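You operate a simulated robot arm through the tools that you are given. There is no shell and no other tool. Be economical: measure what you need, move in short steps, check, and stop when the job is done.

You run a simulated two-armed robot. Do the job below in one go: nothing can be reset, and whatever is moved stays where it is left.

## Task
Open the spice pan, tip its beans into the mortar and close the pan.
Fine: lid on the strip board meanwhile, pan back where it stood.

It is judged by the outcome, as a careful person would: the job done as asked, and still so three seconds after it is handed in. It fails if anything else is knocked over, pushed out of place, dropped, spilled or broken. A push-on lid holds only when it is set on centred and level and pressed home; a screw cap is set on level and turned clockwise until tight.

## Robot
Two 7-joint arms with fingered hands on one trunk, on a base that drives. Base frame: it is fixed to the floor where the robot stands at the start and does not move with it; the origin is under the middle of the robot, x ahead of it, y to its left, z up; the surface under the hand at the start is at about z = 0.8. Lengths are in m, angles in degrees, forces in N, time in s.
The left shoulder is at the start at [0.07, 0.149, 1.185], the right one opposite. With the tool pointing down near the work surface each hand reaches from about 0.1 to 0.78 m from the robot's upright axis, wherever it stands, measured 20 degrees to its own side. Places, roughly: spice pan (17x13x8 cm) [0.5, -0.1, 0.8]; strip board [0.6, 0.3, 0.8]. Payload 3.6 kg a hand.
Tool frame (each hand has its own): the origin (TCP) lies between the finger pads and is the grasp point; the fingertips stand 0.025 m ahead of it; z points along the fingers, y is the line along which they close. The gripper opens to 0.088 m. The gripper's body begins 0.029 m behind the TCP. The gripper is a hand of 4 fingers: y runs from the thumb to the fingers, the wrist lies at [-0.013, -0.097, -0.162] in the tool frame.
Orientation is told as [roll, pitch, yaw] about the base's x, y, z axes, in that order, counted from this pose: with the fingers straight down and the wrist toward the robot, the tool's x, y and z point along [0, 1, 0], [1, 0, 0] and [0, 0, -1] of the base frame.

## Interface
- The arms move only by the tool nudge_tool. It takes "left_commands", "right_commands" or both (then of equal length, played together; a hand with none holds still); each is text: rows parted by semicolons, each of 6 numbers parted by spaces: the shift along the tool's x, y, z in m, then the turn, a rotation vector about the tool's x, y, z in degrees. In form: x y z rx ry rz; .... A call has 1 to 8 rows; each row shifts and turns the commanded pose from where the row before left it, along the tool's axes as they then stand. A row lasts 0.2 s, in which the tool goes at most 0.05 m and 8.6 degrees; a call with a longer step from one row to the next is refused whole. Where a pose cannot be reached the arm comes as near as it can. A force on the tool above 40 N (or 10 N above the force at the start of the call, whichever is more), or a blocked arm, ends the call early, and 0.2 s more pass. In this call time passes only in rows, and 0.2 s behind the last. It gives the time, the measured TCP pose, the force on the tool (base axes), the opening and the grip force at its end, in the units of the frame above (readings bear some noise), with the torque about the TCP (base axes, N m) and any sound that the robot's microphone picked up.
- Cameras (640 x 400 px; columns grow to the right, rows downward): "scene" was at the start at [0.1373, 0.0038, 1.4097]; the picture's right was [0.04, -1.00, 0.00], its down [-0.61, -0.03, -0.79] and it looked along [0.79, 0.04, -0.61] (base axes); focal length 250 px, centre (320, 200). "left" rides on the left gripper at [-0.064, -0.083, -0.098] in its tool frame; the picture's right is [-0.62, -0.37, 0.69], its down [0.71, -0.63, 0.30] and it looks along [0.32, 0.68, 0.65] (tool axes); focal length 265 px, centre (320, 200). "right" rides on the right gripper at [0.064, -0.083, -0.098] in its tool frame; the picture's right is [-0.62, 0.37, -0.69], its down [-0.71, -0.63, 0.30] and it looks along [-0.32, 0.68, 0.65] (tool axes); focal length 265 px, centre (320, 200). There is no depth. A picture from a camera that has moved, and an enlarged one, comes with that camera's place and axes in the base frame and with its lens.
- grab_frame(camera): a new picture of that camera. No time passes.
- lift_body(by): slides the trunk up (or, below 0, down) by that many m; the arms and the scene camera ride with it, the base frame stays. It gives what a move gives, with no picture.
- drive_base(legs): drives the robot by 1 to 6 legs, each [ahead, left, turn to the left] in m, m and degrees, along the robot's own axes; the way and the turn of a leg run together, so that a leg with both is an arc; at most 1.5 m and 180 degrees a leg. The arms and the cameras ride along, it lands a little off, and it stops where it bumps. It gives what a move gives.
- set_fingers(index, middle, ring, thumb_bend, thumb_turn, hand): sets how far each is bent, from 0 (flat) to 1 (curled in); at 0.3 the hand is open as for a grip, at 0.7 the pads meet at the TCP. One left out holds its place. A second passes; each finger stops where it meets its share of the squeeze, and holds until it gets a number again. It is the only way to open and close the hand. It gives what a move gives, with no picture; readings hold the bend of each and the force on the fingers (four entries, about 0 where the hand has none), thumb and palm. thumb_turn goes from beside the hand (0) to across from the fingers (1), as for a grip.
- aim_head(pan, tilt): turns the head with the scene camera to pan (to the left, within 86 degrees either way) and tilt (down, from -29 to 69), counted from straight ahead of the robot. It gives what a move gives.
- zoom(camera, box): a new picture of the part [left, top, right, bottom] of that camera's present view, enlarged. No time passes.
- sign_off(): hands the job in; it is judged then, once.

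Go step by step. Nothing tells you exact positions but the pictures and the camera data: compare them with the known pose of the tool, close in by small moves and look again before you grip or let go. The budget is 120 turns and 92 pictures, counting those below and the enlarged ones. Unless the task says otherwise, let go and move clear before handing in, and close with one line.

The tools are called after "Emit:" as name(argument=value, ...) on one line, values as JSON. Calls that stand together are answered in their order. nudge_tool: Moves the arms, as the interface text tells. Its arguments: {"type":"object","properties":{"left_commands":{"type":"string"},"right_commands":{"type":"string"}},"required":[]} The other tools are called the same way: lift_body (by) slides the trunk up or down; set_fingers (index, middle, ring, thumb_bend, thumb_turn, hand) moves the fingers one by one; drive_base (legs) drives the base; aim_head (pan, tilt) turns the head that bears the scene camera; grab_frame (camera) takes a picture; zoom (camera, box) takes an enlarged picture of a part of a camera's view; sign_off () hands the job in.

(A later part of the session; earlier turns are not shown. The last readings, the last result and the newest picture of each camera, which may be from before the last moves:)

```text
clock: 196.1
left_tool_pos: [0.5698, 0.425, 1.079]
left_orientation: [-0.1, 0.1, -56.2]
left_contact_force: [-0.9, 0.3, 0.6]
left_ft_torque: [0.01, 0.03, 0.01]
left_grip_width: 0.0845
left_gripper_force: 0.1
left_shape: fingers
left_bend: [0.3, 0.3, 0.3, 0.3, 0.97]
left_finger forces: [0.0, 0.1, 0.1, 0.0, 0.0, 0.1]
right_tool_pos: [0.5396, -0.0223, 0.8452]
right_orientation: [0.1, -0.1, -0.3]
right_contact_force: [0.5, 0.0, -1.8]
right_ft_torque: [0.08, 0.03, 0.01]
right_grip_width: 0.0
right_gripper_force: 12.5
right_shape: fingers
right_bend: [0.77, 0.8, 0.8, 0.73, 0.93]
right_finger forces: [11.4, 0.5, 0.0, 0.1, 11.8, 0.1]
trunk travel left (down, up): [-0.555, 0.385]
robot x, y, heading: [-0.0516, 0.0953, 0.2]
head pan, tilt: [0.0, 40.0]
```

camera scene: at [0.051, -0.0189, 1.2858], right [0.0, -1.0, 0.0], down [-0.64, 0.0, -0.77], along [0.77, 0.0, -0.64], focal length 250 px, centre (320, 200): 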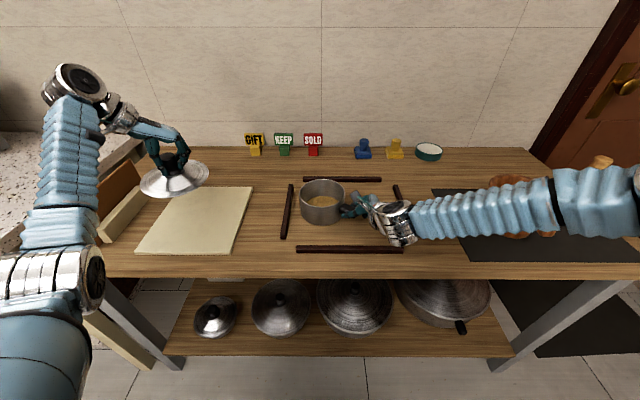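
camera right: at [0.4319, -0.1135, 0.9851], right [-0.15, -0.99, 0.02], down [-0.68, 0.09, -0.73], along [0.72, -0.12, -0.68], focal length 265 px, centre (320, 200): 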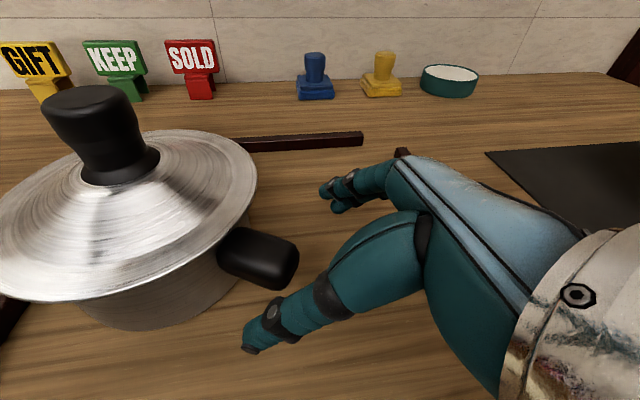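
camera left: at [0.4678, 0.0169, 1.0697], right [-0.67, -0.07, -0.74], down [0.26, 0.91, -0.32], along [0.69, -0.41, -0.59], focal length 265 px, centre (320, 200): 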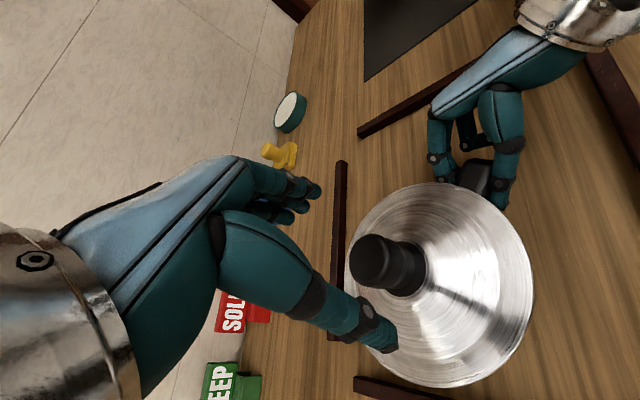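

Only the index and thumb press so far. I'll bring the middle and ring fingers onto the wall too.

Emit:
set_fingers(hand="right", index=1.0, middle=1.0, ring=1.0, thumb_bend=1.0)

Emit:
grab_frame(camera="right")

```text
clock: 197.1
left_tool_pos: [0.573, 0.4245, 1.0788]
left_orientation: [0.0, 0.0, -56.3]
left_contact_force: [0.8, -0.1, -1.1]
left_ft_torque: [0.03, 0.01, 0.01]
left_grip_width: 0.0846
left_gripper_force: 0.1
left_shape: fingers
left_bend: [0.3, 0.3, 0.3, 0.3, 0.97]
left_finger forces: [0.0, 0.0, 0.0, 0.1, 0.0, 0.1]
right_tool_pos: [0.5386, -0.0226, 0.8462]
right_orientation: [0.0, -0.1, -0.3]
right_contact_force: [-0.1, -0.4, -1.9]
right_ft_torque: [0.07, 0.04, 0.0]
right_grip_width: 0.0009
right_gripper_force: 28.4
right_shape: fingers
right_bend: [0.79, 1.0, 1.0, 0.83, 0.89]
right_finger forces: [28.4, 0.0, 0.0, 0.1, 28.2, 0.0]
trunk travel left (down, up): [-0.555, 0.385]
robot x, y, heading: [-0.0524, 0.0948, -0.1]
head pan, tilt: [0.0, 40.0]
```

```text
3 pictures are left
camera right: at [0.4553, 0.0427, 0.9443], right [0.36, -0.62, 0.69], down [-0.63, -0.71, -0.31], along [0.68, -0.33, -0.65], focal length 265 px, centre (320, 200)
```

right: 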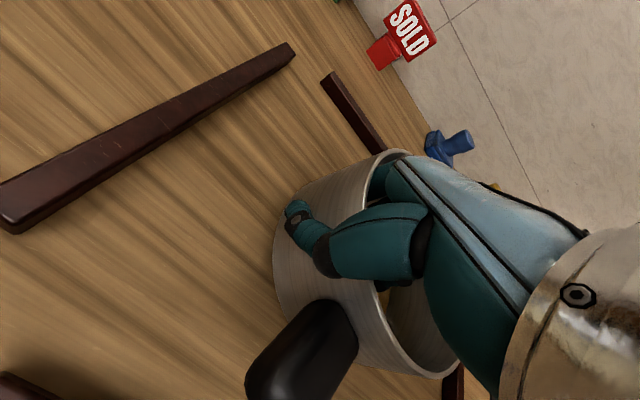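

Now index and thumb pinch the wall with 28 N. Lift test, small.

Emit:
nudge_tool(right_commands="0 0 -0.01 0 0 0;0 0 -0.01 0 0 0;0 0 -0.01 0 0 0;0 0 -0.01 0 0 0")

Emit:
zoom(camera="scene", box=[300, 130, 460, 230])

```text
clock: 198.1
left_tool_pos: [0.5723, 0.4228, 1.0789]
left_orientation: [0.0, 0.0, -56.3]
left_contact_force: [-0.6, 0.1, 0.4]
left_ft_torque: [0.01, 0.0, 0.0]
left_grip_width: 0.0844
left_gripper_force: 0.1
left_shape: fingers
left_bend: [0.3, 0.3, 0.3, 0.3, 0.97]
left_finger forces: [0.0, 0.0, 0.0, 0.0, 0.0, 0.0]
right_tool_pos: [0.5404, -0.0216, 0.884]
right_orientation: [0.1, -0.1, -0.3]
right_contact_force: [0.4, -0.3, -2.4]
right_ft_torque: [0.08, 0.05, -0.03]
right_grip_width: 0.0011
right_gripper_force: 28.7
right_shape: fingers
right_bend: [0.79, 1.0, 1.0, 0.83, 0.89]
right_finger forces: [28.4, 0.0, 0.0, 0.0, 28.3, 0.0]
trunk travel left (down, up): [-0.555, 0.385]
robot x, y, heading: [-0.0551, 0.0972, 0.3]
head pan, tilt: [0.0, 40.0]
```

```text
4.00 times, centred on (380, 180) of scene
camera zoom: at [0.0812, 0.0948, 1.2858], right [0.0, -1.0, 0.0], down [-0.64, 0.0, -0.77], along [0.77, 0.0, -0.64], focal length 999 px, centre (80, 280)
```

zoom: 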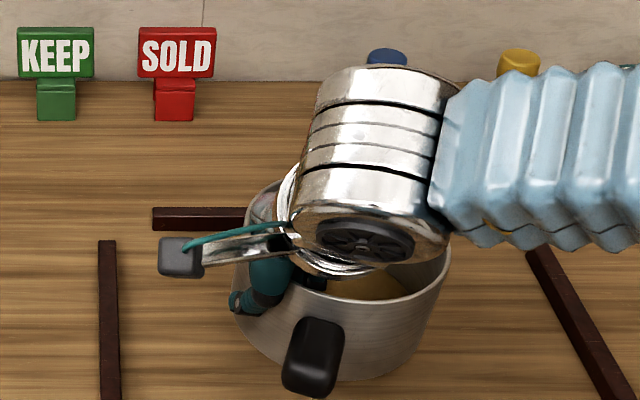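

The pan hangs securely, tilted slightly to the right. I'll raise it and drive right toward the mortar.

Emit:
nudge_tool(right_commands="0 0 -0.03 0 0 0;0 0 -0.03 0 0 0;0 0 -0.03 0 0 0;0 0 -0.03 0 0 0;0 0 -0.03 0 0 0")

Emit:
drive_base(legs=[[0, -0.25, 0]])

Emit:
nudge_tool(right_commands="-0.025 -0.012 0 0 0 0;-0.03 -0.014 0 0 0 0;-0.03 -0.014 0 0 0 0;-0.03 -0.014 0 0 0 0;-0.02 -0.012 0 0 0 0")

```text
clock: 199.3
left_tool_pos: [0.5709, 0.4245, 1.0805]
left_orientation: [-0.1, 0.0, -56.3]
left_contact_force: [-0.4, -0.2, 0.6]
left_ft_torque: [-0.01, -0.03, -0.02]
left_grip_width: 0.0842
left_gripper_force: 0.0
left_shape: fingers
left_bend: [0.3, 0.3, 0.3, 0.3, 0.97]
left_finger forces: [0.0, 0.0, 0.0, 0.0, 0.1, 0.0]
right_tool_pos: [0.5405, -0.0183, 1.034]
right_orientation: [0.1, 0.0, -0.3]
right_contact_force: [0.4, 1.0, -2.3]
right_ft_torque: [0.07, 0.03, 0.01]
right_grip_width: 0.0009
right_gripper_force: 28.2
right_shape: fingers
right_bend: [0.79, 1.0, 1.0, 0.83, 0.89]
right_finger forces: [28.1, 0.0, 0.0, 0.1, 28.1, 0.0]
trunk travel left (down, up): [-0.555, 0.385]
robot x, y, heading: [-0.0526, 0.0943, 0.2]
head pan, tilt: [0.0, 40.0]
```

```text
clock: 203.0
left_tool_pos: [0.5734, 0.1829, 1.0783]
left_orientation: [-0.1, 0.0, -56.2]
left_contact_force: [-0.9, 0.9, -0.2]
left_ft_torque: [0.01, -0.01, -0.01]
left_grip_width: 0.0846
left_gripper_force: 0.0
left_shape: fingers
left_bend: [0.3, 0.3, 0.3, 0.3, 0.97]
left_finger forces: [0.0, 0.0, 0.0, 0.1, 0.0, 0.1]
right_tool_pos: [0.5429, -0.2609, 1.0335]
right_orientation: [-0.1, -0.1, -0.2]
right_contact_force: [0.2, -0.1, -3.5]
right_ft_torque: [0.07, 0.02, 0.01]
right_grip_width: 0.0017
right_gripper_force: 28.2
right_shape: fingers
right_bend: [0.79, 1.0, 1.0, 0.83, 0.88]
right_finger forces: [28.3, 0.1, 0.1, 0.0, 28.5, 0.0]
trunk travel left (down, up): [-0.555, 0.385]
robot x, y, heading: [-0.0498, -0.1573, 0.5]
head pan, tilt: [0.0, 40.0]
```

```text
clock: 204.2
left_tool_pos: [0.5716, 0.1812, 1.0808]
left_orientation: [0.0, 0.0, -56.2]
left_contact_force: [0.6, -0.6, -0.3]
left_ft_torque: [0.01, 0.01, 0.01]
left_grip_width: 0.0841
left_gripper_force: 0.1
left_shape: fingers
left_bend: [0.3, 0.3, 0.3, 0.3, 0.97]
left_finger forces: [0.1, 0.0, 0.0, 0.1, 0.1, 0.1]
right_tool_pos: [0.4751, -0.3973, 1.0321]
right_orientation: [0.1, -0.2, -0.2]
right_contact_force: [-0.5, -0.1, -1.3]
right_ft_torque: [0.07, 0.02, -0.01]
right_grip_width: 0.0015
right_gripper_force: 28.2
right_shape: fingers
right_bend: [0.79, 1.0, 1.0, 0.83, 0.89]
right_finger forces: [27.8, 0.0, 0.0, 0.0, 27.9, 0.0]
trunk travel left (down, up): [-0.555, 0.385]
robot x, y, heading: [-0.0534, -0.1517, 0.0]
head pan, tilt: [0.0, 40.0]
```

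Emit:
zoom(camera="scene", box=[370, 90, 590, 255])

```text
2.42 times, centred on (480, 172) of scene
camera zoom: at [0.0822, -0.152, 1.2859], right [0.01, -1.0, 0.0], down [-0.64, 0.0, -0.77], along [0.77, 0.01, -0.64], focal length 605 px, centre (-68, 267)
```

zoom: 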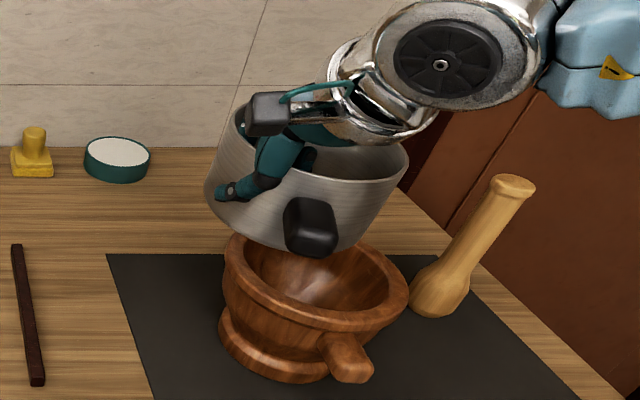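

The pan sits right above the mortar, with its lip toward the bowl. I'll tip it in steps, moving so that the lip stays over the bowl.

Emit:
nudge_tool(right_commands="0 0 0 0 7.5 0;0 0 0 0 7.5 0;0 0 0 0 7.5 0;0 0 0 0 7.5 0;-0.0042 0 -0.0128 0 7.5 0;-0.0025 0 -0.0132 0 7.5 0;-0.0007 0 -0.0134 0 7.5 0;0.001 0 -0.0134 0 7.5 0")

```text
clock: 206.0
left_tool_pos: [0.5733, 0.1807, 1.0789]
left_orientation: [0.0, 0.2, -56.2]
left_contact_force: [-0.6, 0.3, -1.0]
left_ft_torque: [-0.03, 0.02, 0.01]
left_grip_width: 0.0843
left_gripper_force: 0.1
left_shape: fingers
left_bend: [0.3, 0.3, 0.3, 0.3, 0.97]
left_finger forces: [0.1, 0.0, 0.0, 0.1, 0.0, 0.0]
right_tool_pos: [0.4768, -0.4373, 1.0683]
right_orientation: [60.3, 0.0, -0.2]
right_contact_force: [0.0, 0.9, -1.8]
right_ft_torque: [0.03, 0.0, -0.01]
right_grip_width: 0.0022
right_gripper_force: 30.4
right_shape: fingers
right_bend: [0.79, 1.0, 1.0, 0.84, 0.88]
right_finger forces: [31.3, 0.0, 0.0, 0.0, 29.8, 0.0]
trunk travel left (down, up): [-0.555, 0.385]
robot x, y, heading: [-0.0511, -0.1473, 0.2]
head pan, tilt: [0.0, 40.0]
```

Emit:
nudge_tool(right_commands="-0.0043 0 -0.0154 0 7.5 0;-0.0022 0 -0.0158 0 7.5 0;0 0 -0.016 0 7.5 0;0.002 0 -0.0159 0 7.5 0;0 0 -0.012 0 7.5 0;0.0015 0 -0.012 0 7.5 0;0 0 0 0 0 0;0 0 0 0 0 0")

Emit:
nudge_tool(right_commands="0.003 0 -0.008 0 7 0;0.003 0 -0.006 0 7 0;0 0 0 0 0 0;0 0 0 0 0 0;0 0 0 0 0 0")

```text
clock: 207.8
left_tool_pos: [0.571, 0.1821, 1.0801]
left_orientation: [0.1, 0.0, -56.3]
left_contact_force: [0.1, 0.4, -0.8]
left_ft_torque: [0.01, 0.02, -0.02]
left_grip_width: 0.0845
left_gripper_force: 0.1
left_shape: fingers
left_bend: [0.3, 0.3, 0.3, 0.3, 0.97]
left_finger forces: [0.0, 0.0, 0.1, 0.0, 0.0, 0.0]
right_tool_pos: [0.4697, -0.5159, 1.0896]
right_orientation: [99.2, 0.1, -1.4]
right_contact_force: [0.6, 0.2, -1.1]
right_ft_torque: [-0.02, 0.01, 0.0]
right_grip_width: 0.003
right_gripper_force: 31.1
right_shape: fingers
right_bend: [0.79, 1.0, 1.0, 0.85, 0.88]
right_finger forces: [31.9, 0.0, 0.0, 0.1, 30.5, 0.1]
right hand out of reach, approached as far as the arm can: row 3, 4
trunk travel left (down, up): [-0.555, 0.385]
robot x, y, heading: [-0.053, -0.1522, 0.5]
head pan, tilt: [0.0, 40.0]
```

```text
clock: 209.0
left_tool_pos: [0.5718, 0.1806, 1.0793]
left_orientation: [0.0, -0.1, -56.1]
left_contact_force: [-0.9, -0.2, 0.0]
left_ft_torque: [-0.01, 0.01, 0.01]
left_grip_width: 0.0845
left_gripper_force: 0.1
left_shape: fingers
left_bend: [0.3, 0.3, 0.3, 0.3, 0.97]
left_finger forces: [0.0, 0.0, 0.0, 0.0, 0.0, 0.0]
right_tool_pos: [0.4694, -0.5306, 1.0934]
right_orientation: [113.1, 0.1, -1.4]
right_contact_force: [0.0, 0.8, -1.5]
right_ft_torque: [-0.03, 0.06, -0.03]
right_grip_width: 0.0032
right_gripper_force: 31.0
right_shape: fingers
right_bend: [0.79, 1.0, 1.0, 0.85, 0.88]
right_finger forces: [32.1, 0.0, 0.1, 0.0, 30.7, 0.0]
trunk travel left (down, up): [-0.555, 0.385]
robot x, y, heading: [-0.0523, -0.1535, 0.4]
head pan, tilt: [0.0, 40.0]
```

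The weight dropped as it poured. A little more tilt with a small shake to clear the last beans, then I'll roll back.

Emit:
nudge_tool(right_commands="0 0 0 0 7 0;0 0 0 0 -6 0;0 0 0 0 7 0;0 0 0 0 0 0;0 0 0 0 -6 0;0 0 0 0 6 0;0 0 0 0 0 0")

Emit:
nudge_tool(right_commands="0 0 0.01 0 -7.5 0;0 0 0.01 0 -7.5 0;0 0 0.01 0 -7.5 0;0 0 0.01 0 -7.5 0;0 0 0.01 0 -7.5 0;0 0 0.01 0 -7.5 0;0 0 0.01 0 -7.5 0;0 0 0.008 0 -7.5 0")

Emit:
nudge_tool(right_commands="0.01 0 0 0 -7.5 0;0.01 0 0 0 -7.5 0;0.01 0 0 0 -7.5 0;0.01 0 0 0 -7.5 0;0.01 0 0 0 -7.5 0;0.01 0 0 0 -7.5 0;0.01 0 0 0 -7.5 0;0.01 0 0 0 0 0")

```text
clock: 210.6
left_tool_pos: [0.5711, 0.1803, 1.0804]
left_orientation: [-0.1, 0.0, -56.2]
left_contact_force: [-0.8, 0.0, 0.2]
left_ft_torque: [-0.01, 0.01, -0.02]
left_grip_width: 0.0848
left_gripper_force: 0.2
left_shape: fingers
left_bend: [0.3, 0.3, 0.3, 0.3, 0.97]
left_finger forces: [0.0, 0.1, 0.1, 0.1, 0.0, 0.0]
right_tool_pos: [0.4707, -0.5319, 1.0934]
right_orientation: [121.1, 0.1, -1.5]
right_contact_force: [0.0, -0.1, -1.9]
right_ft_torque: [-0.02, 0.01, 0.0]
right_grip_width: 0.0037
right_gripper_force: 31.9
right_shape: fingers
right_bend: [0.79, 1.0, 1.0, 0.85, 0.88]
right_finger forces: [32.5, 0.1, 0.0, 0.0, 31.1, 0.1]
trunk travel left (down, up): [-0.555, 0.385]
robot x, y, heading: [-0.0527, -0.1522, 0.3]
head pan, tilt: [0.0, 40.0]
```

```text
clock: 212.4
left_tool_pos: [0.5715, 0.182, 1.0791]
left_orientation: [-0.1, 0.1, -56.2]
left_contact_force: [-0.3, 0.4, -0.5]
left_ft_torque: [-0.03, 0.0, -0.04]
left_grip_width: 0.0843
left_gripper_force: 0.1
left_shape: fingers
left_bend: [0.3, 0.3, 0.3, 0.3, 0.97]
left_finger forces: [0.1, 0.0, 0.0, 0.1, 0.1, 0.0]
right_tool_pos: [0.4712, -0.4573, 1.0988]
right_orientation: [61.0, 0.1, -1.5]
right_contact_force: [-0.2, -0.1, -1.5]
right_ft_torque: [0.04, 0.05, 0.01]
right_grip_width: 0.0046
right_gripper_force: 31.3
right_shape: fingers
right_bend: [0.79, 1.0, 1.0, 0.85, 0.88]
right_finger forces: [32.6, 0.0, 0.0, 0.0, 31.1, 0.0]
trunk travel left (down, up): [-0.555, 0.385]
robot x, y, heading: [-0.0538, -0.1494, 0.3]
head pan, tilt: [0.0, 40.0]
```

```text
clock: 214.2
left_tool_pos: [0.5715, 0.1816, 1.0785]
left_orientation: [0.0, 0.0, -56.3]
left_contact_force: [-0.6, 0.1, -0.9]
left_ft_torque: [-0.01, 0.04, -0.01]
left_grip_width: 0.0841
left_gripper_force: 0.0
left_shape: fingers
left_bend: [0.3, 0.3, 0.3, 0.3, 0.97]
left_finger forces: [0.0, 0.1, 0.0, 0.1, 0.0, 0.0]
right_tool_pos: [0.4735, -0.3959, 1.1436]
right_orientation: [8.6, 0.0, -1.4]
right_contact_force: [0.2, 0.4, -2.1]
right_ft_torque: [0.05, 0.0, 0.03]
right_grip_width: 0.0059
right_gripper_force: 31.1
right_shape: fingers
right_bend: [0.79, 1.0, 1.0, 0.86, 0.88]
right_finger forces: [31.6, 0.0, 0.0, 0.0, 31.2, 0.0]
trunk travel left (down, up): [-0.555, 0.385]
robot x, y, heading: [-0.0552, -0.151, 0.3]
head pan, tilt: [0.0, 40.0]
```

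Now roll upright, drive back left, and turn the pan so its handle points toward the robot again.

Emit:
nudge_tool(right_commands="0 0 0 0 -8.5 0;0 0 0.02 0 0 -6.5;0 0 0.02 0 0 -6.5;0 0 0.02 0 0 -6.5;0 0 0.02 0 0 -6.5")

Emit:
drive_base(legs=[[0, 0.2, 0]])

```text
clock: 215.4
left_tool_pos: [0.5726, 0.1809, 1.0795]
left_orientation: [0.0, 0.2, -56.2]
left_contact_force: [-0.3, 0.3, 0.5]
left_ft_torque: [0.01, 0.0, -0.01]
left_grip_width: 0.0844
left_gripper_force: 0.0
left_shape: fingers
left_bend: [0.3, 0.3, 0.3, 0.3, 0.97]
left_finger forces: [0.0, 0.1, 0.0, 0.1, 0.0, 0.0]
right_tool_pos: [0.473, -0.3952, 1.0624]
right_orientation: [0.1, 0.0, 24.7]
right_contact_force: [-0.1, 0.7, -1.3]
right_ft_torque: [0.07, 0.04, 0.01]
right_grip_width: 0.0064
right_gripper_force: 31.3
right_shape: fingers
right_bend: [0.79, 1.0, 1.0, 0.87, 0.88]
right_finger forces: [30.7, 0.0, 0.1, 0.0, 30.5, 0.0]
trunk travel left (down, up): [-0.555, 0.385]
robot x, y, heading: [-0.0516, -0.1534, 0.3]
head pan, tilt: [0.0, 40.0]
```

```text
clock: 218.6
left_tool_pos: [0.5729, 0.3773, 1.0795]
left_orientation: [0.0, 0.1, -56.5]
left_contact_force: [-0.9, -0.8, 0.5]
left_ft_torque: [-0.03, 0.03, 0.0]
left_grip_width: 0.0846
left_gripper_force: 0.1
left_shape: fingers
left_bend: [0.3, 0.3, 0.3, 0.3, 0.97]
left_finger forces: [0.0, 0.0, 0.1, 0.0, 0.1, 0.0]
right_tool_pos: [0.4703, -0.197, 1.0633]
right_orientation: [0.3, 0.0, 24.2]
right_contact_force: [-0.2, -0.4, -1.1]
right_ft_torque: [0.04, 0.04, 0.02]
right_grip_width: 0.0065
right_gripper_force: 31.1
right_shape: fingers
right_bend: [0.79, 1.0, 1.0, 0.87, 0.88]
right_finger forces: [31.0, 0.0, 0.0, 0.0, 30.8, 0.1]
trunk travel left (down, up): [-0.555, 0.385]
robot x, y, heading: [-0.0527, 0.0505, 0.1]
head pan, tilt: [0.0, 40.0]
```

Emit:
nudge_tool(right_commands="0.032 0.0194 0 0 0 0;0.032 0.0194 0 0 0 0;0.032 0.0194 0 0 0 0;0.032 0.0194 0 0 0 0;0 0 0.04 0 0 0;0 0 0.04 0 0 0;0 0 0.04 0 0 0")

Emit:
nudge_tool(right_commands="0 0 0.02 0 0 0;0 0 0.01 0 0 0;0 0 0.01 0 0 0;0 0 0.008 0 0 0")

```text
clock: 220.2
left_tool_pos: [0.5739, 0.3781, 1.0791]
left_orientation: [-0.1, 0.1, -56.5]
left_contact_force: [0.2, 0.1, -0.3]
left_ft_torque: [0.0, 0.0, 0.01]
left_grip_width: 0.0844
left_gripper_force: 0.0
left_shape: fingers
left_bend: [0.3, 0.3, 0.3, 0.3, 0.97]
left_finger forces: [0.0, 0.1, 0.1, 0.1, 0.0, 0.0]
right_tool_pos: [0.4876, -0.0469, 0.9419]
right_orientation: [0.2, -0.1, 24.2]
right_contact_force: [0.5, 0.1, -1.3]
right_ft_torque: [0.04, 0.03, 0.02]
right_grip_width: 0.0068
right_gripper_force: 31.3
right_shape: fingers
right_bend: [0.79, 1.0, 1.0, 0.88, 0.88]
right_finger forces: [31.1, 0.1, 0.0, 0.0, 30.9, 0.0]
trunk travel left (down, up): [-0.555, 0.385]
robot x, y, heading: [-0.0539, 0.0537, 0.0]
head pan, tilt: [0.0, 40.0]
```

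```text
clock: 221.2
left_tool_pos: [0.5745, 0.3775, 1.0789]
left_orientation: [-0.1, 0.1, -56.6]
left_contact_force: [0.4, -0.5, 1.0]
left_ft_torque: [-0.01, 0.02, -0.02]
left_grip_width: 0.0846
left_gripper_force: 0.0
left_shape: fingers
left_bend: [0.3, 0.3, 0.3, 0.3, 0.97]
left_finger forces: [0.0, 0.0, 0.1, 0.0, 0.0, 0.1]
right_tool_pos: [0.4865, -0.0476, 0.894]
right_orientation: [0.2, 0.2, 24.1]
right_contact_force: [-0.3, 1.2, -2.0]
right_ft_torque: [0.06, 0.04, 0.0]
right_grip_width: 0.0071
right_gripper_force: 30.3
right_shape: fingers
right_bend: [0.79, 1.0, 1.0, 0.88, 0.88]
right_finger forces: [31.1, 0.0, 0.0, 0.0, 30.9, 0.0]
trunk travel left (down, up): [-0.555, 0.385]
robot x, y, heading: [-0.0505, 0.0524, 0.1]
head pan, tilt: [0.0, 40.0]
```

Emit:
nudge_tool(right_commands="0 0 0.008 0 0 0;0 0 0.007 0 0 0;0 0 0.006 0 0 0")

Emit:
nudge_tool(right_commands="0 0 0.006 0 0 0;0 0 0.006 0 0 0")

```text
clock: 222.0
left_tool_pos: [0.5728, 0.3769, 1.0788]
left_orientation: [0.0, -0.1, -56.5]
left_contact_force: [-0.2, 0.1, 0.5]
left_ft_torque: [0.04, -0.01, -0.02]
left_grip_width: 0.0843
left_gripper_force: 0.1
left_shape: fingers
left_bend: [0.3, 0.3, 0.3, 0.3, 0.97]
left_finger forces: [0.0, 0.0, 0.0, 0.0, 0.0, 0.1]
right_tool_pos: [0.4868, -0.0478, 0.8737]
right_orientation: [0.2, 0.1, 24.1]
right_contact_force: [-0.1, 0.3, -2.0]
right_ft_torque: [0.05, 0.01, -0.01]
right_grip_width: 0.0068
right_gripper_force: 31.2
right_shape: fingers
right_bend: [0.79, 1.0, 1.0, 0.88, 0.88]
right_finger forces: [31.2, 0.1, 0.0, 0.0, 31.0, 0.1]
trunk travel left (down, up): [-0.555, 0.385]
robot x, y, heading: [-0.0526, 0.0506, 0.2]
head pan, tilt: [0.0, 40.0]
```

```text
clock: 222.6
left_tool_pos: [0.5736, 0.3773, 1.0796]
left_orientation: [-0.1, 0.0, -56.6]
left_contact_force: [0.5, 0.5, -0.4]
left_ft_torque: [0.03, -0.02, -0.02]
left_grip_width: 0.0845
left_gripper_force: 0.1
left_shape: fingers
left_bend: [0.3, 0.3, 0.3, 0.3, 0.97]
left_finger forces: [0.0, 0.1, 0.0, 0.0, 0.0, 0.0]
right_tool_pos: [0.4873, -0.0481, 0.8625]
right_orientation: [0.2, 0.0, 24.2]
right_contact_force: [-0.1, 0.2, -1.5]
right_ft_torque: [0.05, 0.07, 0.01]
right_grip_width: 0.0068
right_gripper_force: 31.4
right_shape: fingers
right_bend: [0.79, 1.0, 1.0, 0.88, 0.88]
right_finger forces: [31.2, 0.1, 0.0, 0.0, 31.0, 0.0]
trunk travel left (down, up): [-0.555, 0.385]
robot x, y, heading: [-0.0545, 0.0501, -0.2]
head pan, tilt: [0.0, 40.0]
```

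Emit:
nudge_tool(right_commands="0 0 0.005 0 0 0;0 0 0.005 0 0 0")

Emit:
nudge_tool(right_commands="0 0 0.004 0 0 0;0 0 0.004 0 0 0")

```text
clock: 223.2
left_tool_pos: [0.5733, 0.3769, 1.0796]
left_orientation: [-0.1, 0.0, -56.5]
left_contact_force: [0.1, 0.3, 0.8]
left_ft_torque: [0.0, 0.02, -0.05]
left_grip_width: 0.0844
left_gripper_force: 0.0
left_shape: fingers
left_bend: [0.3, 0.3, 0.3, 0.3, 0.97]
left_finger forces: [0.1, 0.0, 0.0, 0.1, 0.1, 0.1]
right_tool_pos: [0.4882, -0.048, 0.8518]
right_orientation: [0.2, 0.0, 24.2]
right_contact_force: [-0.4, -0.9, -1.8]
right_ft_torque: [0.06, 0.04, -0.01]
right_grip_width: 0.0068
right_gripper_force: 30.3
right_shape: fingers
right_bend: [0.79, 1.0, 1.0, 0.88, 0.88]
right_finger forces: [31.3, 0.1, 0.0, 0.0, 31.1, 0.0]
trunk travel left (down, up): [-0.555, 0.385]
robot x, y, heading: [-0.0523, 0.0506, -0.1]
head pan, tilt: [0.0, 40.0]
```

```text
clock: 223.8
left_tool_pos: [0.5731, 0.3773, 1.0787]
left_orientation: [-0.1, 0.0, -56.4]
left_contact_force: [0.8, -0.4, 0.0]
left_ft_torque: [0.02, -0.03, -0.03]
left_grip_width: 0.0843
left_gripper_force: 0.0
left_shape: fingers
left_bend: [0.3, 0.3, 0.3, 0.3, 0.97]
left_finger forces: [0.1, 0.0, 0.0, 0.1, 0.0, 0.1]
right_tool_pos: [0.487, -0.0486, 0.8446]
right_orientation: [0.2, 0.0, 24.2]
right_contact_force: [0.1, -0.3, -1.2]
right_ft_torque: [0.05, 0.03, -0.01]
right_grip_width: 0.0068
right_gripper_force: 30.9
right_shape: fingers
right_bend: [0.79, 1.0, 1.0, 0.88, 0.88]
right_finger forces: [31.3, 0.1, 0.1, 0.0, 31.0, 0.1]
trunk travel left (down, up): [-0.555, 0.385]
robot x, y, heading: [-0.0509, 0.0497, 0.1]
head pan, tilt: [0.0, 40.0]
```

Emit:
nudge_tool(right_commands="0 0 0.004 0 0 0;0 0 0.004 0 0 0")

Emit:
nudge_tool(right_commands="0 0 0.004 0 0 0;0 0 0.003 0 0 0")

```text
clock: 224.4
left_tool_pos: [0.5735, 0.3771, 1.0797]
left_orientation: [0.0, -0.1, -56.6]
left_contact_force: [0.2, 0.3, -0.7]
left_ft_torque: [-0.02, 0.03, 0.02]
left_grip_width: 0.0846
left_gripper_force: 0.1
left_shape: fingers
left_bend: [0.3, 0.3, 0.3, 0.3, 0.97]
left_finger forces: [0.0, 0.1, 0.0, 0.0, 0.0, 0.0]
right_tool_pos: [0.4894, -0.047, 0.8382]
right_orientation: [0.0, -0.4, 24.3]
right_contact_force: [-0.1, 2.2, 6.1]
right_ft_torque: [-0.6, -0.47, 0.07]
right_grip_width: 0.0073
right_gripper_force: 36.7
right_shape: fingers
right_bend: [0.79, 1.0, 1.0, 0.88, 0.88]
right_finger forces: [37.0, 0.1, 0.0, 0.0, 36.8, 0.0]
trunk travel left (down, up): [-0.555, 0.385]
robot x, y, heading: [-0.051, 0.053, -0.2]
head pan, tilt: [0.0, 40.0]
```

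```text
clock: 225.0
left_tool_pos: [0.5703, 0.3792, 1.0816]
left_orientation: [0.0, 0.0, -56.5]
left_contact_force: [0.5, 1.2, -0.2]
left_ft_torque: [0.0, -0.03, 0.0]
left_grip_width: 0.0847
left_gripper_force: 0.1
left_shape: fingers
left_bend: [0.3, 0.3, 0.3, 0.3, 0.97]
left_finger forces: [0.1, 0.0, 0.0, 0.0, 0.1, 0.0]
right_tool_pos: [0.4857, -0.0471, 0.8343]
right_orientation: [0.0, -0.3, 24.3]
right_contact_force: [-2.2, 0.9, 19.1]
right_ft_torque: [-1.69, -0.99, -0.18]
right_grip_width: 0.0078
right_gripper_force: 53.8
right_shape: fingers
right_bend: [0.79, 1.0, 1.0, 0.88, 0.86]
right_finger forces: [52.4, 0.1, 0.0, 0.0, 55.0, 0.0]
trunk travel left (down, up): [-0.555, 0.385]
robot x, y, heading: [-0.0532, 0.047, 0.1]
head pan, tilt: [0.0, 40.0]
```

It is touching at its far-right edge because it hangs tilted. I'll level the pan by rolling the hand back about 17°, correct its position, then lower it until it sits flat.

Emit:
nudge_tool(right_commands="0 0 -0.006 0 0 0;0.0096 0.0228 -0.002 0 -5.7 0;0 0 0 0 -5.7 0;0 0 0 0 -5.6 0;0 0 0.006 0 0 0;0 0 0.006 0 0 0")

```text
clock: 226.4
left_tool_pos: [0.5692, 0.3783, 1.082]
left_orientation: [0.0, -0.2, -56.6]
left_contact_force: [0.3, 0.0, 0.0]
left_ft_torque: [-0.02, -0.01, 0.01]
left_grip_width: 0.0844
left_gripper_force: 0.1
left_shape: fingers
left_bend: [0.3, 0.3, 0.3, 0.3, 0.97]
left_finger forces: [0.0, 0.0, 0.0, 0.0, 0.0, 0.0]
right_tool_pos: [0.5046, -0.0319, 0.8334]
right_orientation: [-16.9, -0.9, 24.4]
right_contact_force: [-4.8, 3.3, 28.0]
right_ft_torque: [0.44, -0.05, 0.12]
right_grip_width: 0.009
right_gripper_force: 38.7
right_shape: fingers
right_bend: [0.79, 1.0, 1.0, 0.89, 0.87]
right_finger forces: [39.3, 0.0, 0.1, 0.0, 38.0, 0.0]
trunk travel left (down, up): [-0.555, 0.385]
robot x, y, heading: [-0.0548, 0.0491, -0.1]
head pan, tilt: [0.0, 40.0]
```

Contact is now below the near side, so the pan is essentially flat. Ease off, release and lift clear.

Emit:
nudge_tool(right_commands="0 0 -0.004 0 2 0")

Emit:
set_fingers(hand="right", index=0.4, middle=0.4, ring=0.4, thumb_bend=0.4)

Emit:
nudge_tool(right_commands="0 0 -0.02 0 5 0;0 0 -0.03 0 5 0;0 0 -0.04 0 5 0;-0.03 0 -0.035 0 0 0;-0.04 0 -0.02 0 0 0;-0.045 0 0 0 0 0;-0.045 0 0 0 0 0;-0.045 0 0 0 0 0")

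```text
clock: 226.8
left_tool_pos: [0.5704, 0.377, 1.0801]
left_orientation: [0.1, -0.1, -56.5]
left_contact_force: [0.0, -0.5, -0.3]
left_ft_torque: [0.0, 0.02, 0.01]
left_grip_width: 0.0842
left_gripper_force: 0.0
left_shape: fingers
left_bend: [0.3, 0.3, 0.3, 0.3, 0.97]
left_finger forces: [0.1, 0.0, 0.0, 0.0, 0.0, 0.0]
right_tool_pos: [0.5054, -0.0321, 0.8338]
right_orientation: [-14.8, -0.4, 24.2]
right_contact_force: [-1.2, 2.6, 21.5]
right_ft_torque: [0.41, -0.06, 0.01]
right_grip_width: 0.0092
right_gripper_force: 38.2
right_shape: fingers
right_bend: [0.79, 1.0, 1.0, 0.89, 0.87]
right_finger forces: [39.3, 0.0, 0.1, 0.0, 37.0, 0.1]
trunk travel left (down, up): [-0.555, 0.385]
robot x, y, heading: [-0.0525, 0.0459, 0.2]
head pan, tilt: [0.0, 40.0]
```

```text
clock: 227.8
left_tool_pos: [0.5704, 0.3772, 1.0811]
left_orientation: [0.1, -0.1, -56.6]
left_contact_force: [0.7, -0.3, -0.8]
left_ft_torque: [-0.01, 0.0, -0.01]
left_grip_width: 0.0845
left_gripper_force: 0.0
left_shape: fingers
left_bend: [0.3, 0.3, 0.3, 0.3, 0.97]
left_finger forces: [0.0, 0.1, 0.0, 0.0, 0.1, 0.0]
right_tool_pos: [0.5046, -0.0329, 0.8313]
right_orientation: [-14.8, -0.3, 24.2]
right_contact_force: [-6.0, -1.2, 17.6]
right_ft_torque: [0.21, -0.56, 0.04]
right_grip_width: 0.0599
right_gripper_force: 8.9
right_shape: fingers
right_bend: [0.43, 0.4, 0.39, 0.4, 0.97]
right_finger forces: [17.9, 0.0, 0.7, 0.1, 0.0, 0.0]
trunk travel left (down, up): [-0.555, 0.385]
robot x, y, heading: [-0.0512, 0.0531, 0.0]
head pan, tilt: [0.0, 40.0]
```

```text
clock: 229.6
left_tool_pos: [0.5733, 0.3777, 1.079]
left_orientation: [-0.1, 0.0, -56.6]
left_contact_force: [0.8, 0.3, -0.5]
left_ft_torque: [-0.01, 0.0, -0.05]
left_grip_width: 0.0843
left_gripper_force: 0.0
left_shape: fingers
left_bend: [0.3, 0.3, 0.3, 0.3, 0.97]
left_finger forces: [0.0, 0.1, 0.0, 0.0, 0.1, 0.0]
right_tool_pos: [0.5698, -0.175, 0.9722]
right_orientation: [0.2, 0.0, 24.3]
right_contact_force: [0.9, 0.3, -0.4]
right_ft_torque: [-0.01, 0.0, 0.01]
right_grip_width: 0.0632
right_gripper_force: 0.0
right_shape: fingers
right_bend: [0.4, 0.4, 0.4, 0.4, 0.97]
right_finger forces: [0.0, 0.1, 0.0, 0.0, 0.1, 0.1]
right hand out of reach, approached as far as the arm can: row 8
trunk travel left (down, up): [-0.555, 0.385]
robot x, y, heading: [-0.0546, 0.0511, 0.0]
head pan, tilt: [0.0, 40.0]
```

Released; the pan is on the table. I'll move the right hand well away, put the left hand above the parked lid, and then use the last picture to locate the pan precisely.

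Emit:
nudge_tool(right_commands="-0.03 -0.02 -0.02 0 0 0;-0.03 -0.02 -0.02 0 0 0;-0.03 -0.02 -0.02 0 0 0;-0.03 -0.02 -0.02 0 0 0;-0.03 -0.02 0 0 0 0", left_commands="-0.0152 0.0085 0.02 0 0 0;-0.0152 0.0085 0.02 0 0 0;-0.0152 0.0085 0.02 0 0 0;-0.0154 0.0085 0.02 0 0 0;0 0 0 0 0 0")

```text
clock: 230.8
left_tool_pos: [0.5428, 0.3165, 0.999]
left_orientation: [-0.1, 0.1, -56.5]
left_contact_force: [0.0, -0.4, 0.3]
left_ft_torque: [0.0, 0.0, 0.02]
left_grip_width: 0.0844
left_gripper_force: 0.0
left_shape: fingers
left_bend: [0.3, 0.3, 0.3, 0.3, 0.97]
left_finger forces: [0.0, 0.1, 0.1, 0.1, 0.1, 0.1]
right_tool_pos: [0.5654, -0.1934, 0.9812]
right_orientation: [0.2, 0.1, 23.9]
right_contact_force: [0.4, -0.2, 0.4]
right_ft_torque: [-0.03, -0.01, 0.01]
right_grip_width: 0.0632
right_gripper_force: 0.0
right_shape: fingers
right_bend: [0.4, 0.4, 0.4, 0.4, 0.97]
right_finger forces: [0.0, 0.1, 0.0, 0.0, 0.0, 0.0]
right hand out of reach, approached as far as the arm can: row 1, 2, 3, 4, 5
trunk travel left (down, up): [-0.555, 0.385]
robot x, y, heading: [-0.0554, 0.0464, -0.1]
head pan, tilt: [0.0, 40.0]
```

Emit:
nudge_tool(right_commands="0 0 0 0 0 8;0 0 0 0 0 8;0 0 0 0 0 8;-0.03 -0.02 -0.01 0 0 8;-0.04 -0.02 -0.01 0 0 0;-0.04 -0.02 -0.01 0 0 0;-0.04 -0.02 -0.01 0 0 0", left_commands="-0.001 0 0.03 0 0 0;0 0 0.03 0 0 0;0 0 0.03 0 0 0;0 0 0.02 0 0 0;0 0 0.014 0 0 0;0 0 0 0 0 0;0 0 0 0 0 0")

Emit:
set_fingers(hand="left", index=0.75, middle=0.75, ring=0.75, thumb_bend=0.75)

```text
clock: 232.4
left_tool_pos: [0.5385, 0.3142, 0.8779]
left_orientation: [0.1, 0.0, -56.5]
left_contact_force: [0.1, -0.3, 0.0]
left_ft_torque: [0.0, -0.02, 0.01]
left_grip_width: 0.0844
left_gripper_force: 0.1
left_shape: fingers
left_bend: [0.3, 0.3, 0.3, 0.3, 0.97]
left_finger forces: [0.0, 0.0, 0.0, 0.1, 0.0, 0.0]
right_tool_pos: [0.466, -0.3372, 1.0223]
right_orientation: [0.2, -0.1, -7.7]
right_contact_force: [-0.3, -0.1, -0.1]
right_ft_torque: [0.05, -0.05, -0.03]
right_grip_width: 0.0631
right_gripper_force: 0.0
right_shape: fingers
right_bend: [0.4, 0.4, 0.4, 0.4, 0.97]
right_finger forces: [0.1, 0.0, 0.0, 0.1, 0.0, 0.1]
trunk travel left (down, up): [-0.555, 0.385]
robot x, y, heading: [-0.0572, 0.0481, -0.1]
head pan, tilt: [0.0, 40.0]
```

```text
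clock: 233.4
left_tool_pos: [0.5385, 0.3154, 0.8762]
left_orientation: [0.0, 0.1, -56.4]
left_contact_force: [0.2, 0.0, -0.7]
left_ft_torque: [0.0, 0.03, -0.02]
left_grip_width: 0.0171
left_gripper_force: 20.3
left_shape: fingers
left_bend: [0.73, 0.64, 0.73, 0.6, 0.93]
left_finger forces: [7.0, 8.7, 6.3, 0.0, 18.4, 0.1]
right_tool_pos: [0.4689, -0.3371, 1.0216]
right_orientation: [0.1, 0.0, -7.8]
right_contact_force: [0.3, -0.5, -0.4]
right_ft_torque: [0.01, 0.0, -0.02]
right_grip_width: 0.0631
right_gripper_force: 0.1
right_shape: fingers
right_bend: [0.4, 0.4, 0.4, 0.4, 0.97]
right_finger forces: [0.0, 0.0, 0.0, 0.0, 0.0, 0.0]
trunk travel left (down, up): [-0.555, 0.385]
robot x, y, heading: [-0.0545, 0.05, -0.2]
head pan, tilt: [0.0, 40.0]
```

The lid is gripped the same way as before. Lift it, drive over, then take the last picture.

Emit:
nudge_tool(left_commands="0 0 -0.04 0 0 0;0 0 -0.045 0 0 0;0 0 -0.045 0 0 0;0 0 -0.04 0 0 0")

Emit:
drive_base(legs=[[-0.03, -0.15, 0]])

Emit:
zoom(camera="scene", box=[210, 130, 410, 265])

```text
clock: 234.4
left_tool_pos: [0.5368, 0.3122, 1.0438]
left_orientation: [-0.1, 0.1, -56.6]
left_contact_force: [-0.7, -0.6, 0.2]
left_ft_torque: [-0.02, -0.02, -0.02]
left_grip_width: 0.0169
left_gripper_force: 20.3
left_shape: fingers
left_bend: [0.73, 0.64, 0.73, 0.6, 0.93]
left_finger forces: [7.0, 8.3, 6.4, 0.0, 18.0, 0.1]
right_tool_pos: [0.4692, -0.3376, 1.0213]
right_orientation: [0.1, 0.1, -7.8]
right_contact_force: [-0.1, -0.7, 0.1]
right_ft_torque: [0.01, 0.02, 0.02]
right_grip_width: 0.0631
right_gripper_force: 0.1
right_shape: fingers
right_bend: [0.4, 0.4, 0.4, 0.4, 0.97]
right_finger forces: [0.0, 0.0, 0.1, 0.0, 0.0, 0.1]
trunk travel left (down, up): [-0.555, 0.385]
robot x, y, heading: [-0.0537, 0.0478, 0.0]
head pan, tilt: [0.0, 40.0]
```

```text
clock: 236.9
left_tool_pos: [0.5083, 0.1645, 1.0426]
left_orientation: [0.0, 0.0, -56.5]
left_contact_force: [-0.3, 1.1, -1.0]
left_ft_torque: [0.02, 0.0, 0.0]
left_grip_width: 0.0171
left_gripper_force: 20.1
left_shape: fingers
left_bend: [0.73, 0.64, 0.73, 0.6, 0.93]
left_finger forces: [6.8, 8.5, 6.6, 0.0, 18.0, 0.0]
right_tool_pos: [0.4404, -0.4848, 1.022]
right_orientation: [0.2, 0.3, -7.8]
right_contact_force: [0.7, -0.6, -0.3]
right_ft_torque: [0.0, 0.01, 0.0]
right_grip_width: 0.0631
right_gripper_force: 0.0
right_shape: fingers
right_bend: [0.4, 0.4, 0.4, 0.4, 0.97]
right_finger forces: [0.0, 0.0, 0.0, 0.0, 0.1, 0.1]
trunk travel left (down, up): [-0.555, 0.385]
robot x, y, heading: [-0.0843, -0.1002, 0.2]
head pan, tilt: [0.0, 40.0]
```

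```text
2.96 times, centred on (310, 198) of scene
camera zoom: at [0.0526, -0.1016, 1.2857], right [0.0, -1.0, 0.0], down [-0.64, 0.0, -0.77], along [0.77, 0.0, -0.64], focal length 740 px, centre (350, 207)
```

zoom: 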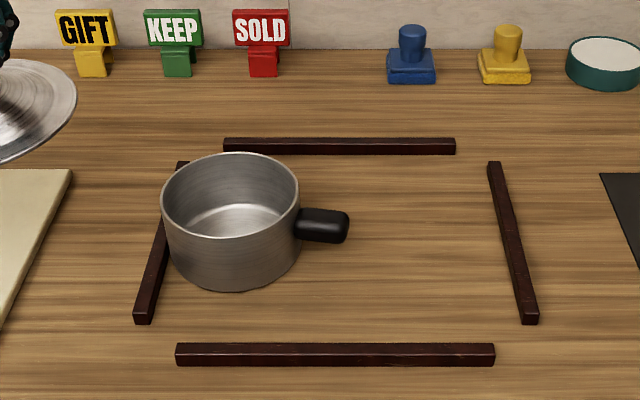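

The pan is empty and nothing is spilled. It stands near the left strip, though, centred at about (0.590, 0.010) with its handle pointing right. I'll press the lid on there and then use the lid to carry the pan back to its place and turn it. First I'll turn the left hand to about yaw -6.

Emit:
nudge_tool(left_commands="0 0 0 0 0 -8.4;0 0 0 0 0 -8.4;0 0 0 0 0 -8.4;0 0 0 0 0 -8.4;0 0 0 0 0 -8.4;0 0 0 0 0 -8.4")

```text
clock: 238.3
left_tool_pos: [0.5082, 0.1644, 1.0419]
left_orientation: [0.0, 0.0, -5.9]
left_contact_force: [0.9, -0.5, -0.4]
left_ft_torque: [0.01, 0.02, -0.01]
left_grip_width: 0.017
left_gripper_force: 19.9
left_shape: fingers
left_bend: [0.73, 0.64, 0.73, 0.6, 0.93]
left_finger forces: [6.8, 8.0, 6.7, 0.1, 17.9, 0.0]
right_tool_pos: [0.4406, -0.4841, 1.0221]
right_orientation: [0.2, 0.1, -7.6]
right_contact_force: [-0.3, -1.2, 0.2]
right_ft_torque: [0.0, -0.03, 0.0]
right_grip_width: 0.0632
right_gripper_force: 0.0
right_shape: fingers
right_bend: [0.4, 0.4, 0.4, 0.4, 0.97]
right_finger forces: [0.1, 0.0, 0.0, 0.0, 0.1, 0.0]
trunk travel left (down, up): [-0.555, 0.385]
robot x, y, heading: [-0.0818, -0.1049, 0.2]
head pan, tilt: [0.0, 40.0]
```

Emit:
nudge_tool(left_commands="-0.0362 0.0249 0 0 0 0;-0.0362 0.0249 0 0 0 0;-0.0362 0.0249 0 0 0 0;-0.0362 0.0249 0 0 0 0;0 0 0.03 0 0 0;0 0 0.03 0 0 0")

```text
clock: 239.7
left_tool_pos: [0.5913, 0.0092, 0.9798]
left_orientation: [0.1, 0.0, -6.2]
left_contact_force: [0.8, -0.3, -0.8]
left_ft_torque: [0.01, 0.0, 0.0]
left_grip_width: 0.0169
left_gripper_force: 19.9
left_shape: fingers
left_bend: [0.73, 0.64, 0.73, 0.6, 0.93]
left_finger forces: [6.5, 7.7, 7.1, 0.1, 17.4, 0.0]
right_tool_pos: [0.4405, -0.4852, 1.0205]
right_orientation: [0.2, 0.2, -7.7]
right_contact_force: [-0.2, 0.3, 0.1]
right_ft_torque: [0.0, 0.02, 0.01]
right_grip_width: 0.0632
right_gripper_force: 0.2
right_shape: fingers
right_bend: [0.4, 0.4, 0.4, 0.4, 0.97]
right_finger forces: [0.0, 0.1, 0.0, 0.1, 0.1, 0.0]
trunk travel left (down, up): [-0.555, 0.385]
robot x, y, heading: [-0.0852, -0.1002, 0.0]
head pan, tilt: [0.0, 40.0]
```

Level and on target. Lowering in steps toward the expected seat near z 0.93.

Emit:
nudge_tool(left_commands="0 0.001 0.015 0 0 0;0 0 0.012 0 0 0;0 0 0.007 0 0 0;0 0 0.004 0 0 0")

Emit:
nudge_tool(left_commands="0 0 0.003 0 0 0;0 0 0.003 0 0 0")

```text
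clock: 240.7
left_tool_pos: [0.5939, 0.0088, 0.9427]
left_orientation: [0.0, 0.3, -5.9]
left_contact_force: [0.4, 0.6, -0.7]
left_ft_torque: [-0.05, 0.0, 0.01]
left_grip_width: 0.0166
left_gripper_force: 19.5
left_shape: fingers
left_bend: [0.73, 0.64, 0.73, 0.6, 0.93]
left_finger forces: [6.7, 7.6, 7.2, 0.0, 17.4, 0.0]
right_tool_pos: [0.4405, -0.4845, 1.0209]
right_orientation: [0.1, 0.1, -7.7]
right_contact_force: [-0.2, 0.5, 0.1]
right_ft_torque: [0.01, 0.02, -0.01]
right_grip_width: 0.0633
right_gripper_force: 0.0
right_shape: fingers
right_bend: [0.4, 0.4, 0.4, 0.4, 0.97]
right_finger forces: [0.1, 0.1, 0.0, 0.0, 0.0, 0.0]
trunk travel left (down, up): [-0.555, 0.385]
robot x, y, heading: [-0.0822, -0.0966, 0.2]
head pan, tilt: [0.0, 40.0]
```

```text
clock: 241.3
left_tool_pos: [0.5949, 0.0077, 0.9389]
left_orientation: [0.0, 0.0, -6.2]
left_contact_force: [0.3, -0.5, -0.4]
left_ft_torque: [-0.01, 0.02, 0.01]
left_grip_width: 0.017
left_gripper_force: 19.8
left_shape: fingers
left_bend: [0.73, 0.64, 0.73, 0.6, 0.93]
left_finger forces: [6.5, 7.7, 7.2, 0.0, 17.3, 0.1]
right_tool_pos: [0.4394, -0.4845, 1.022]
right_orientation: [0.2, 0.1, -7.7]
right_contact_force: [0.0, 0.1, 0.3]
right_ft_torque: [0.0, 0.01, 0.01]
right_grip_width: 0.0631
right_gripper_force: 0.0
right_shape: fingers
right_bend: [0.4, 0.4, 0.4, 0.4, 0.97]
right_finger forces: [0.1, 0.0, 0.0, 0.0, 0.0, 0.1]
trunk travel left (down, up): [-0.555, 0.385]
robot x, y, heading: [-0.0796, -0.1009, 0.1]
head pan, tilt: [0.0, 40.0]
```

Emit:
nudge_tool(left_commands="0.001 -0.002 0.003 0 0 0;0 0 0.003 0 0 0")

Emit:
nudge_tool(left_commands="0 0 0.003 0 0 0")

```text
clock: 241.9
left_tool_pos: [0.5901, 0.0105, 0.932]
left_orientation: [0.1, -0.1, -6.0]
left_contact_force: [0.6, 0.1, 0.5]
left_ft_torque: [0.0, -0.01, -0.04]
left_grip_width: 0.0166
left_gripper_force: 19.7
left_shape: fingers
left_bend: [0.73, 0.64, 0.73, 0.6, 0.93]
left_finger forces: [6.6, 7.7, 7.2, 0.0, 17.4, 0.0]
right_tool_pos: [0.4402, -0.4842, 1.0227]
right_orientation: [0.2, 0.1, -7.8]
right_contact_force: [0.4, 0.5, -0.4]
right_ft_torque: [-0.01, -0.03, -0.01]
right_grip_width: 0.0631
right_gripper_force: 0.1
right_shape: fingers
right_bend: [0.4, 0.4, 0.4, 0.4, 0.97]
right_finger forces: [0.0, 0.1, 0.0, 0.1, 0.0, 0.0]
trunk travel left (down, up): [-0.555, 0.385]
robot x, y, heading: [-0.0853, -0.1039, 0.2]
head pan, tilt: [0.0, 40.0]
```

```text
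clock: 242.3
left_tool_pos: [0.5912, 0.0098, 0.9294]
left_orientation: [0.0, 0.0, -6.0]
left_contact_force: [-0.2, 0.3, -0.3]
left_ft_torque: [-0.03, 0.01, 0.0]
left_grip_width: 0.0168
left_gripper_force: 19.6
left_shape: fingers
left_bend: [0.73, 0.64, 0.74, 0.6, 0.93]
left_finger forces: [6.5, 7.6, 7.3, 0.0, 17.3, 0.0]
right_tool_pos: [0.4402, -0.4844, 1.0215]
right_orientation: [0.1, 0.1, -7.7]
right_contact_force: [-0.4, 1.1, 0.3]
right_ft_torque: [0.0, 0.03, 0.0]
right_grip_width: 0.0634
right_gripper_force: 0.1
right_shape: fingers
right_bend: [0.4, 0.4, 0.4, 0.4, 0.97]
right_finger forces: [0.0, 0.1, 0.0, 0.0, 0.1, 0.0]
trunk travel left (down, up): [-0.555, 0.385]
robot x, y, heading: [-0.0877, -0.1, 0.1]
head pan, tilt: [0.0, 40.0]
```

Emit:
nudge_tool(left_commands="0 0 0.003 0 0 0")

Emit:
nudge_tool(left_commands="0 0 0.003 0 0 0")

Emit:
nudge_tool(left_commands="0 0 0.003 0 0 0")

```text
clock: 242.7
left_tool_pos: [0.5908, 0.0108, 0.9291]
left_orientation: [0.0, -0.2, -6.1]
left_contact_force: [0.6, -0.3, 5.9]
left_ft_torque: [0.08, -0.07, -0.02]
left_grip_width: 0.0164
left_gripper_force: 21.2
left_shape: fingers
left_bend: [0.73, 0.64, 0.74, 0.6, 0.92]
left_finger forces: [6.7, 7.9, 8.9, 0.0, 19.1, 0.0]
right_tool_pos: [0.4388, -0.4855, 1.022]
right_orientation: [0.2, 0.1, -7.7]
right_contact_force: [0.8, -0.4, -0.3]
right_ft_torque: [0.01, -0.03, -0.03]
right_grip_width: 0.0632
right_gripper_force: 0.0
right_shape: fingers
right_bend: [0.4, 0.4, 0.4, 0.4, 0.97]
right_finger forces: [0.0, 0.0, 0.0, 0.0, 0.1, 0.1]
trunk travel left (down, up): [-0.555, 0.385]
robot x, y, heading: [-0.0822, -0.102, 0.1]
head pan, tilt: [0.0, 40.0]
```

```text
clock: 243.1
left_tool_pos: [0.5888, 0.0084, 0.9276]
left_orientation: [0.0, -0.5, -6.1]
left_contact_force: [0.9, -0.6, 12.6]
left_ft_torque: [0.2, -0.23, -0.06]
left_grip_width: 0.0164
left_gripper_force: 24.4
left_shape: fingers
left_bend: [0.73, 0.64, 0.74, 0.61, 0.92]
left_finger forces: [7.3, 9.4, 10.5, 0.0, 21.7, 0.1]
right_tool_pos: [0.438, -0.4849, 1.0235]
right_orientation: [0.3, 0.0, -7.7]
right_contact_force: [0.8, 0.2, 0.1]
right_ft_torque: [-0.02, 0.01, 0.0]
right_grip_width: 0.0635
right_gripper_force: 0.0
right_shape: fingers
right_bend: [0.4, 0.4, 0.4, 0.4, 0.97]
right_finger forces: [0.1, 0.1, 0.0, 0.0, 0.0, 0.0]
trunk travel left (down, up): [-0.555, 0.385]
robot x, y, heading: [-0.0843, -0.0993, 0.3]
head pan, tilt: [0.0, 40.0]
```

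```text
clock: 243.5
left_tool_pos: [0.589, 0.0085, 0.9254]
left_orientation: [0.0, -0.5, -6.1]
left_contact_force: [0.1, -2.2, 20.4]
left_ft_torque: [0.34, -0.4, -0.06]
left_grip_width: 0.0159
left_gripper_force: 28.5
left_shape: fingers
left_bend: [0.74, 0.73, 0.75, 0.62, 0.91]
left_finger forces: [8.1, 10.7, 12.5, 0.0, 25.2, 0.0]
right_tool_pos: [0.4375, -0.4851, 1.023]
right_orientation: [0.2, -0.1, -7.7]
right_contact_force: [0.6, 0.3, -0.3]
right_ft_torque: [-0.01, -0.03, -0.02]
right_grip_width: 0.0631
right_gripper_force: 0.1
right_shape: fingers
right_bend: [0.4, 0.4, 0.4, 0.4, 0.97]
right_finger forces: [0.1, 0.0, 0.0, 0.0, 0.0, 0.1]
trunk travel left (down, up): [-0.555, 0.385]
robot x, y, heading: [-0.0808, -0.1024, 0.3]
head pan, tilt: [0.0, 40.0]
```

Contact at the expected height and nearly centred (about 20 N). Press home.

Emit:
nudge_tool(left_commands="0 0 0.003 0 0 0;0 0 0.003 0 0 0")

Emit:
nudge_tool(left_commands="0 0 0.003 0 0 0;0 0 0.003 0 0 0")

```text
clock: 244.1
left_tool_pos: [0.5875, 0.0074, 0.9241]
left_orientation: [0.0, -0.9, -6.0]
left_contact_force: [1.4, -2.3, 31.4]
left_ft_torque: [0.32, -0.2, -0.04]
left_grip_width: 0.0156
left_gripper_force: 28.1
left_shape: fingers
left_bend: [0.74, 0.73, 0.75, 0.63, 0.91]
left_finger forces: [8.3, 11.1, 12.8, 0.0, 24.5, 0.0]
right_tool_pos: [0.4353, -0.4863, 1.0242]
right_orientation: [0.3, 0.0, -7.7]
right_contact_force: [0.3, -0.2, -0.4]
right_ft_torque: [0.03, 0.02, 0.01]
right_grip_width: 0.063
right_gripper_force: 0.1
right_shape: fingers
right_bend: [0.4, 0.4, 0.4, 0.4, 0.97]
right_finger forces: [0.0, 0.0, 0.0, 0.0, 0.1, 0.0]
trunk travel left (down, up): [-0.555, 0.385]
robot x, y, heading: [-0.0854, -0.0996, 0.2]
head pan, tilt: [0.0, 40.0]
```

```text
clock: 244.9
left_tool_pos: [0.5938, 0.0083, 0.9255]
left_orientation: [-0.1, -2.1, -6.3]
left_contact_force: [-6.8, -0.9, 20.4]
left_ft_torque: [0.13, 0.12, 0.06]
left_grip_width: 0.0148
left_gripper_force: 26.2
left_shape: fingers
left_bend: [0.74, 0.73, 0.75, 0.64, 0.91]
left_finger forces: [6.6, 7.9, 11.4, 0.0, 26.3, 0.0]
right_tool_pos: [0.4403, -0.4848, 1.0222]
right_orientation: [0.2, 0.0, -7.6]
right_contact_force: [0.5, 0.6, 0.7]
right_ft_torque: [-0.01, 0.01, -0.02]
right_grip_width: 0.0631
right_gripper_force: 0.1
right_shape: fingers
right_bend: [0.4, 0.4, 0.4, 0.4, 0.97]
right_finger forces: [0.1, 0.0, 0.1, 0.1, 0.0, 0.0]
trunk travel left (down, up): [-0.555, 0.385]
robot x, y, heading: [-0.0836, -0.1001, -0.1]
head pan, tilt: [0.0, 40.0]
stopped in row 2 (left hand): the force on the tool passed its limit at 42 N (the readings are from after the stop); the commanded pose is now the measured one
```

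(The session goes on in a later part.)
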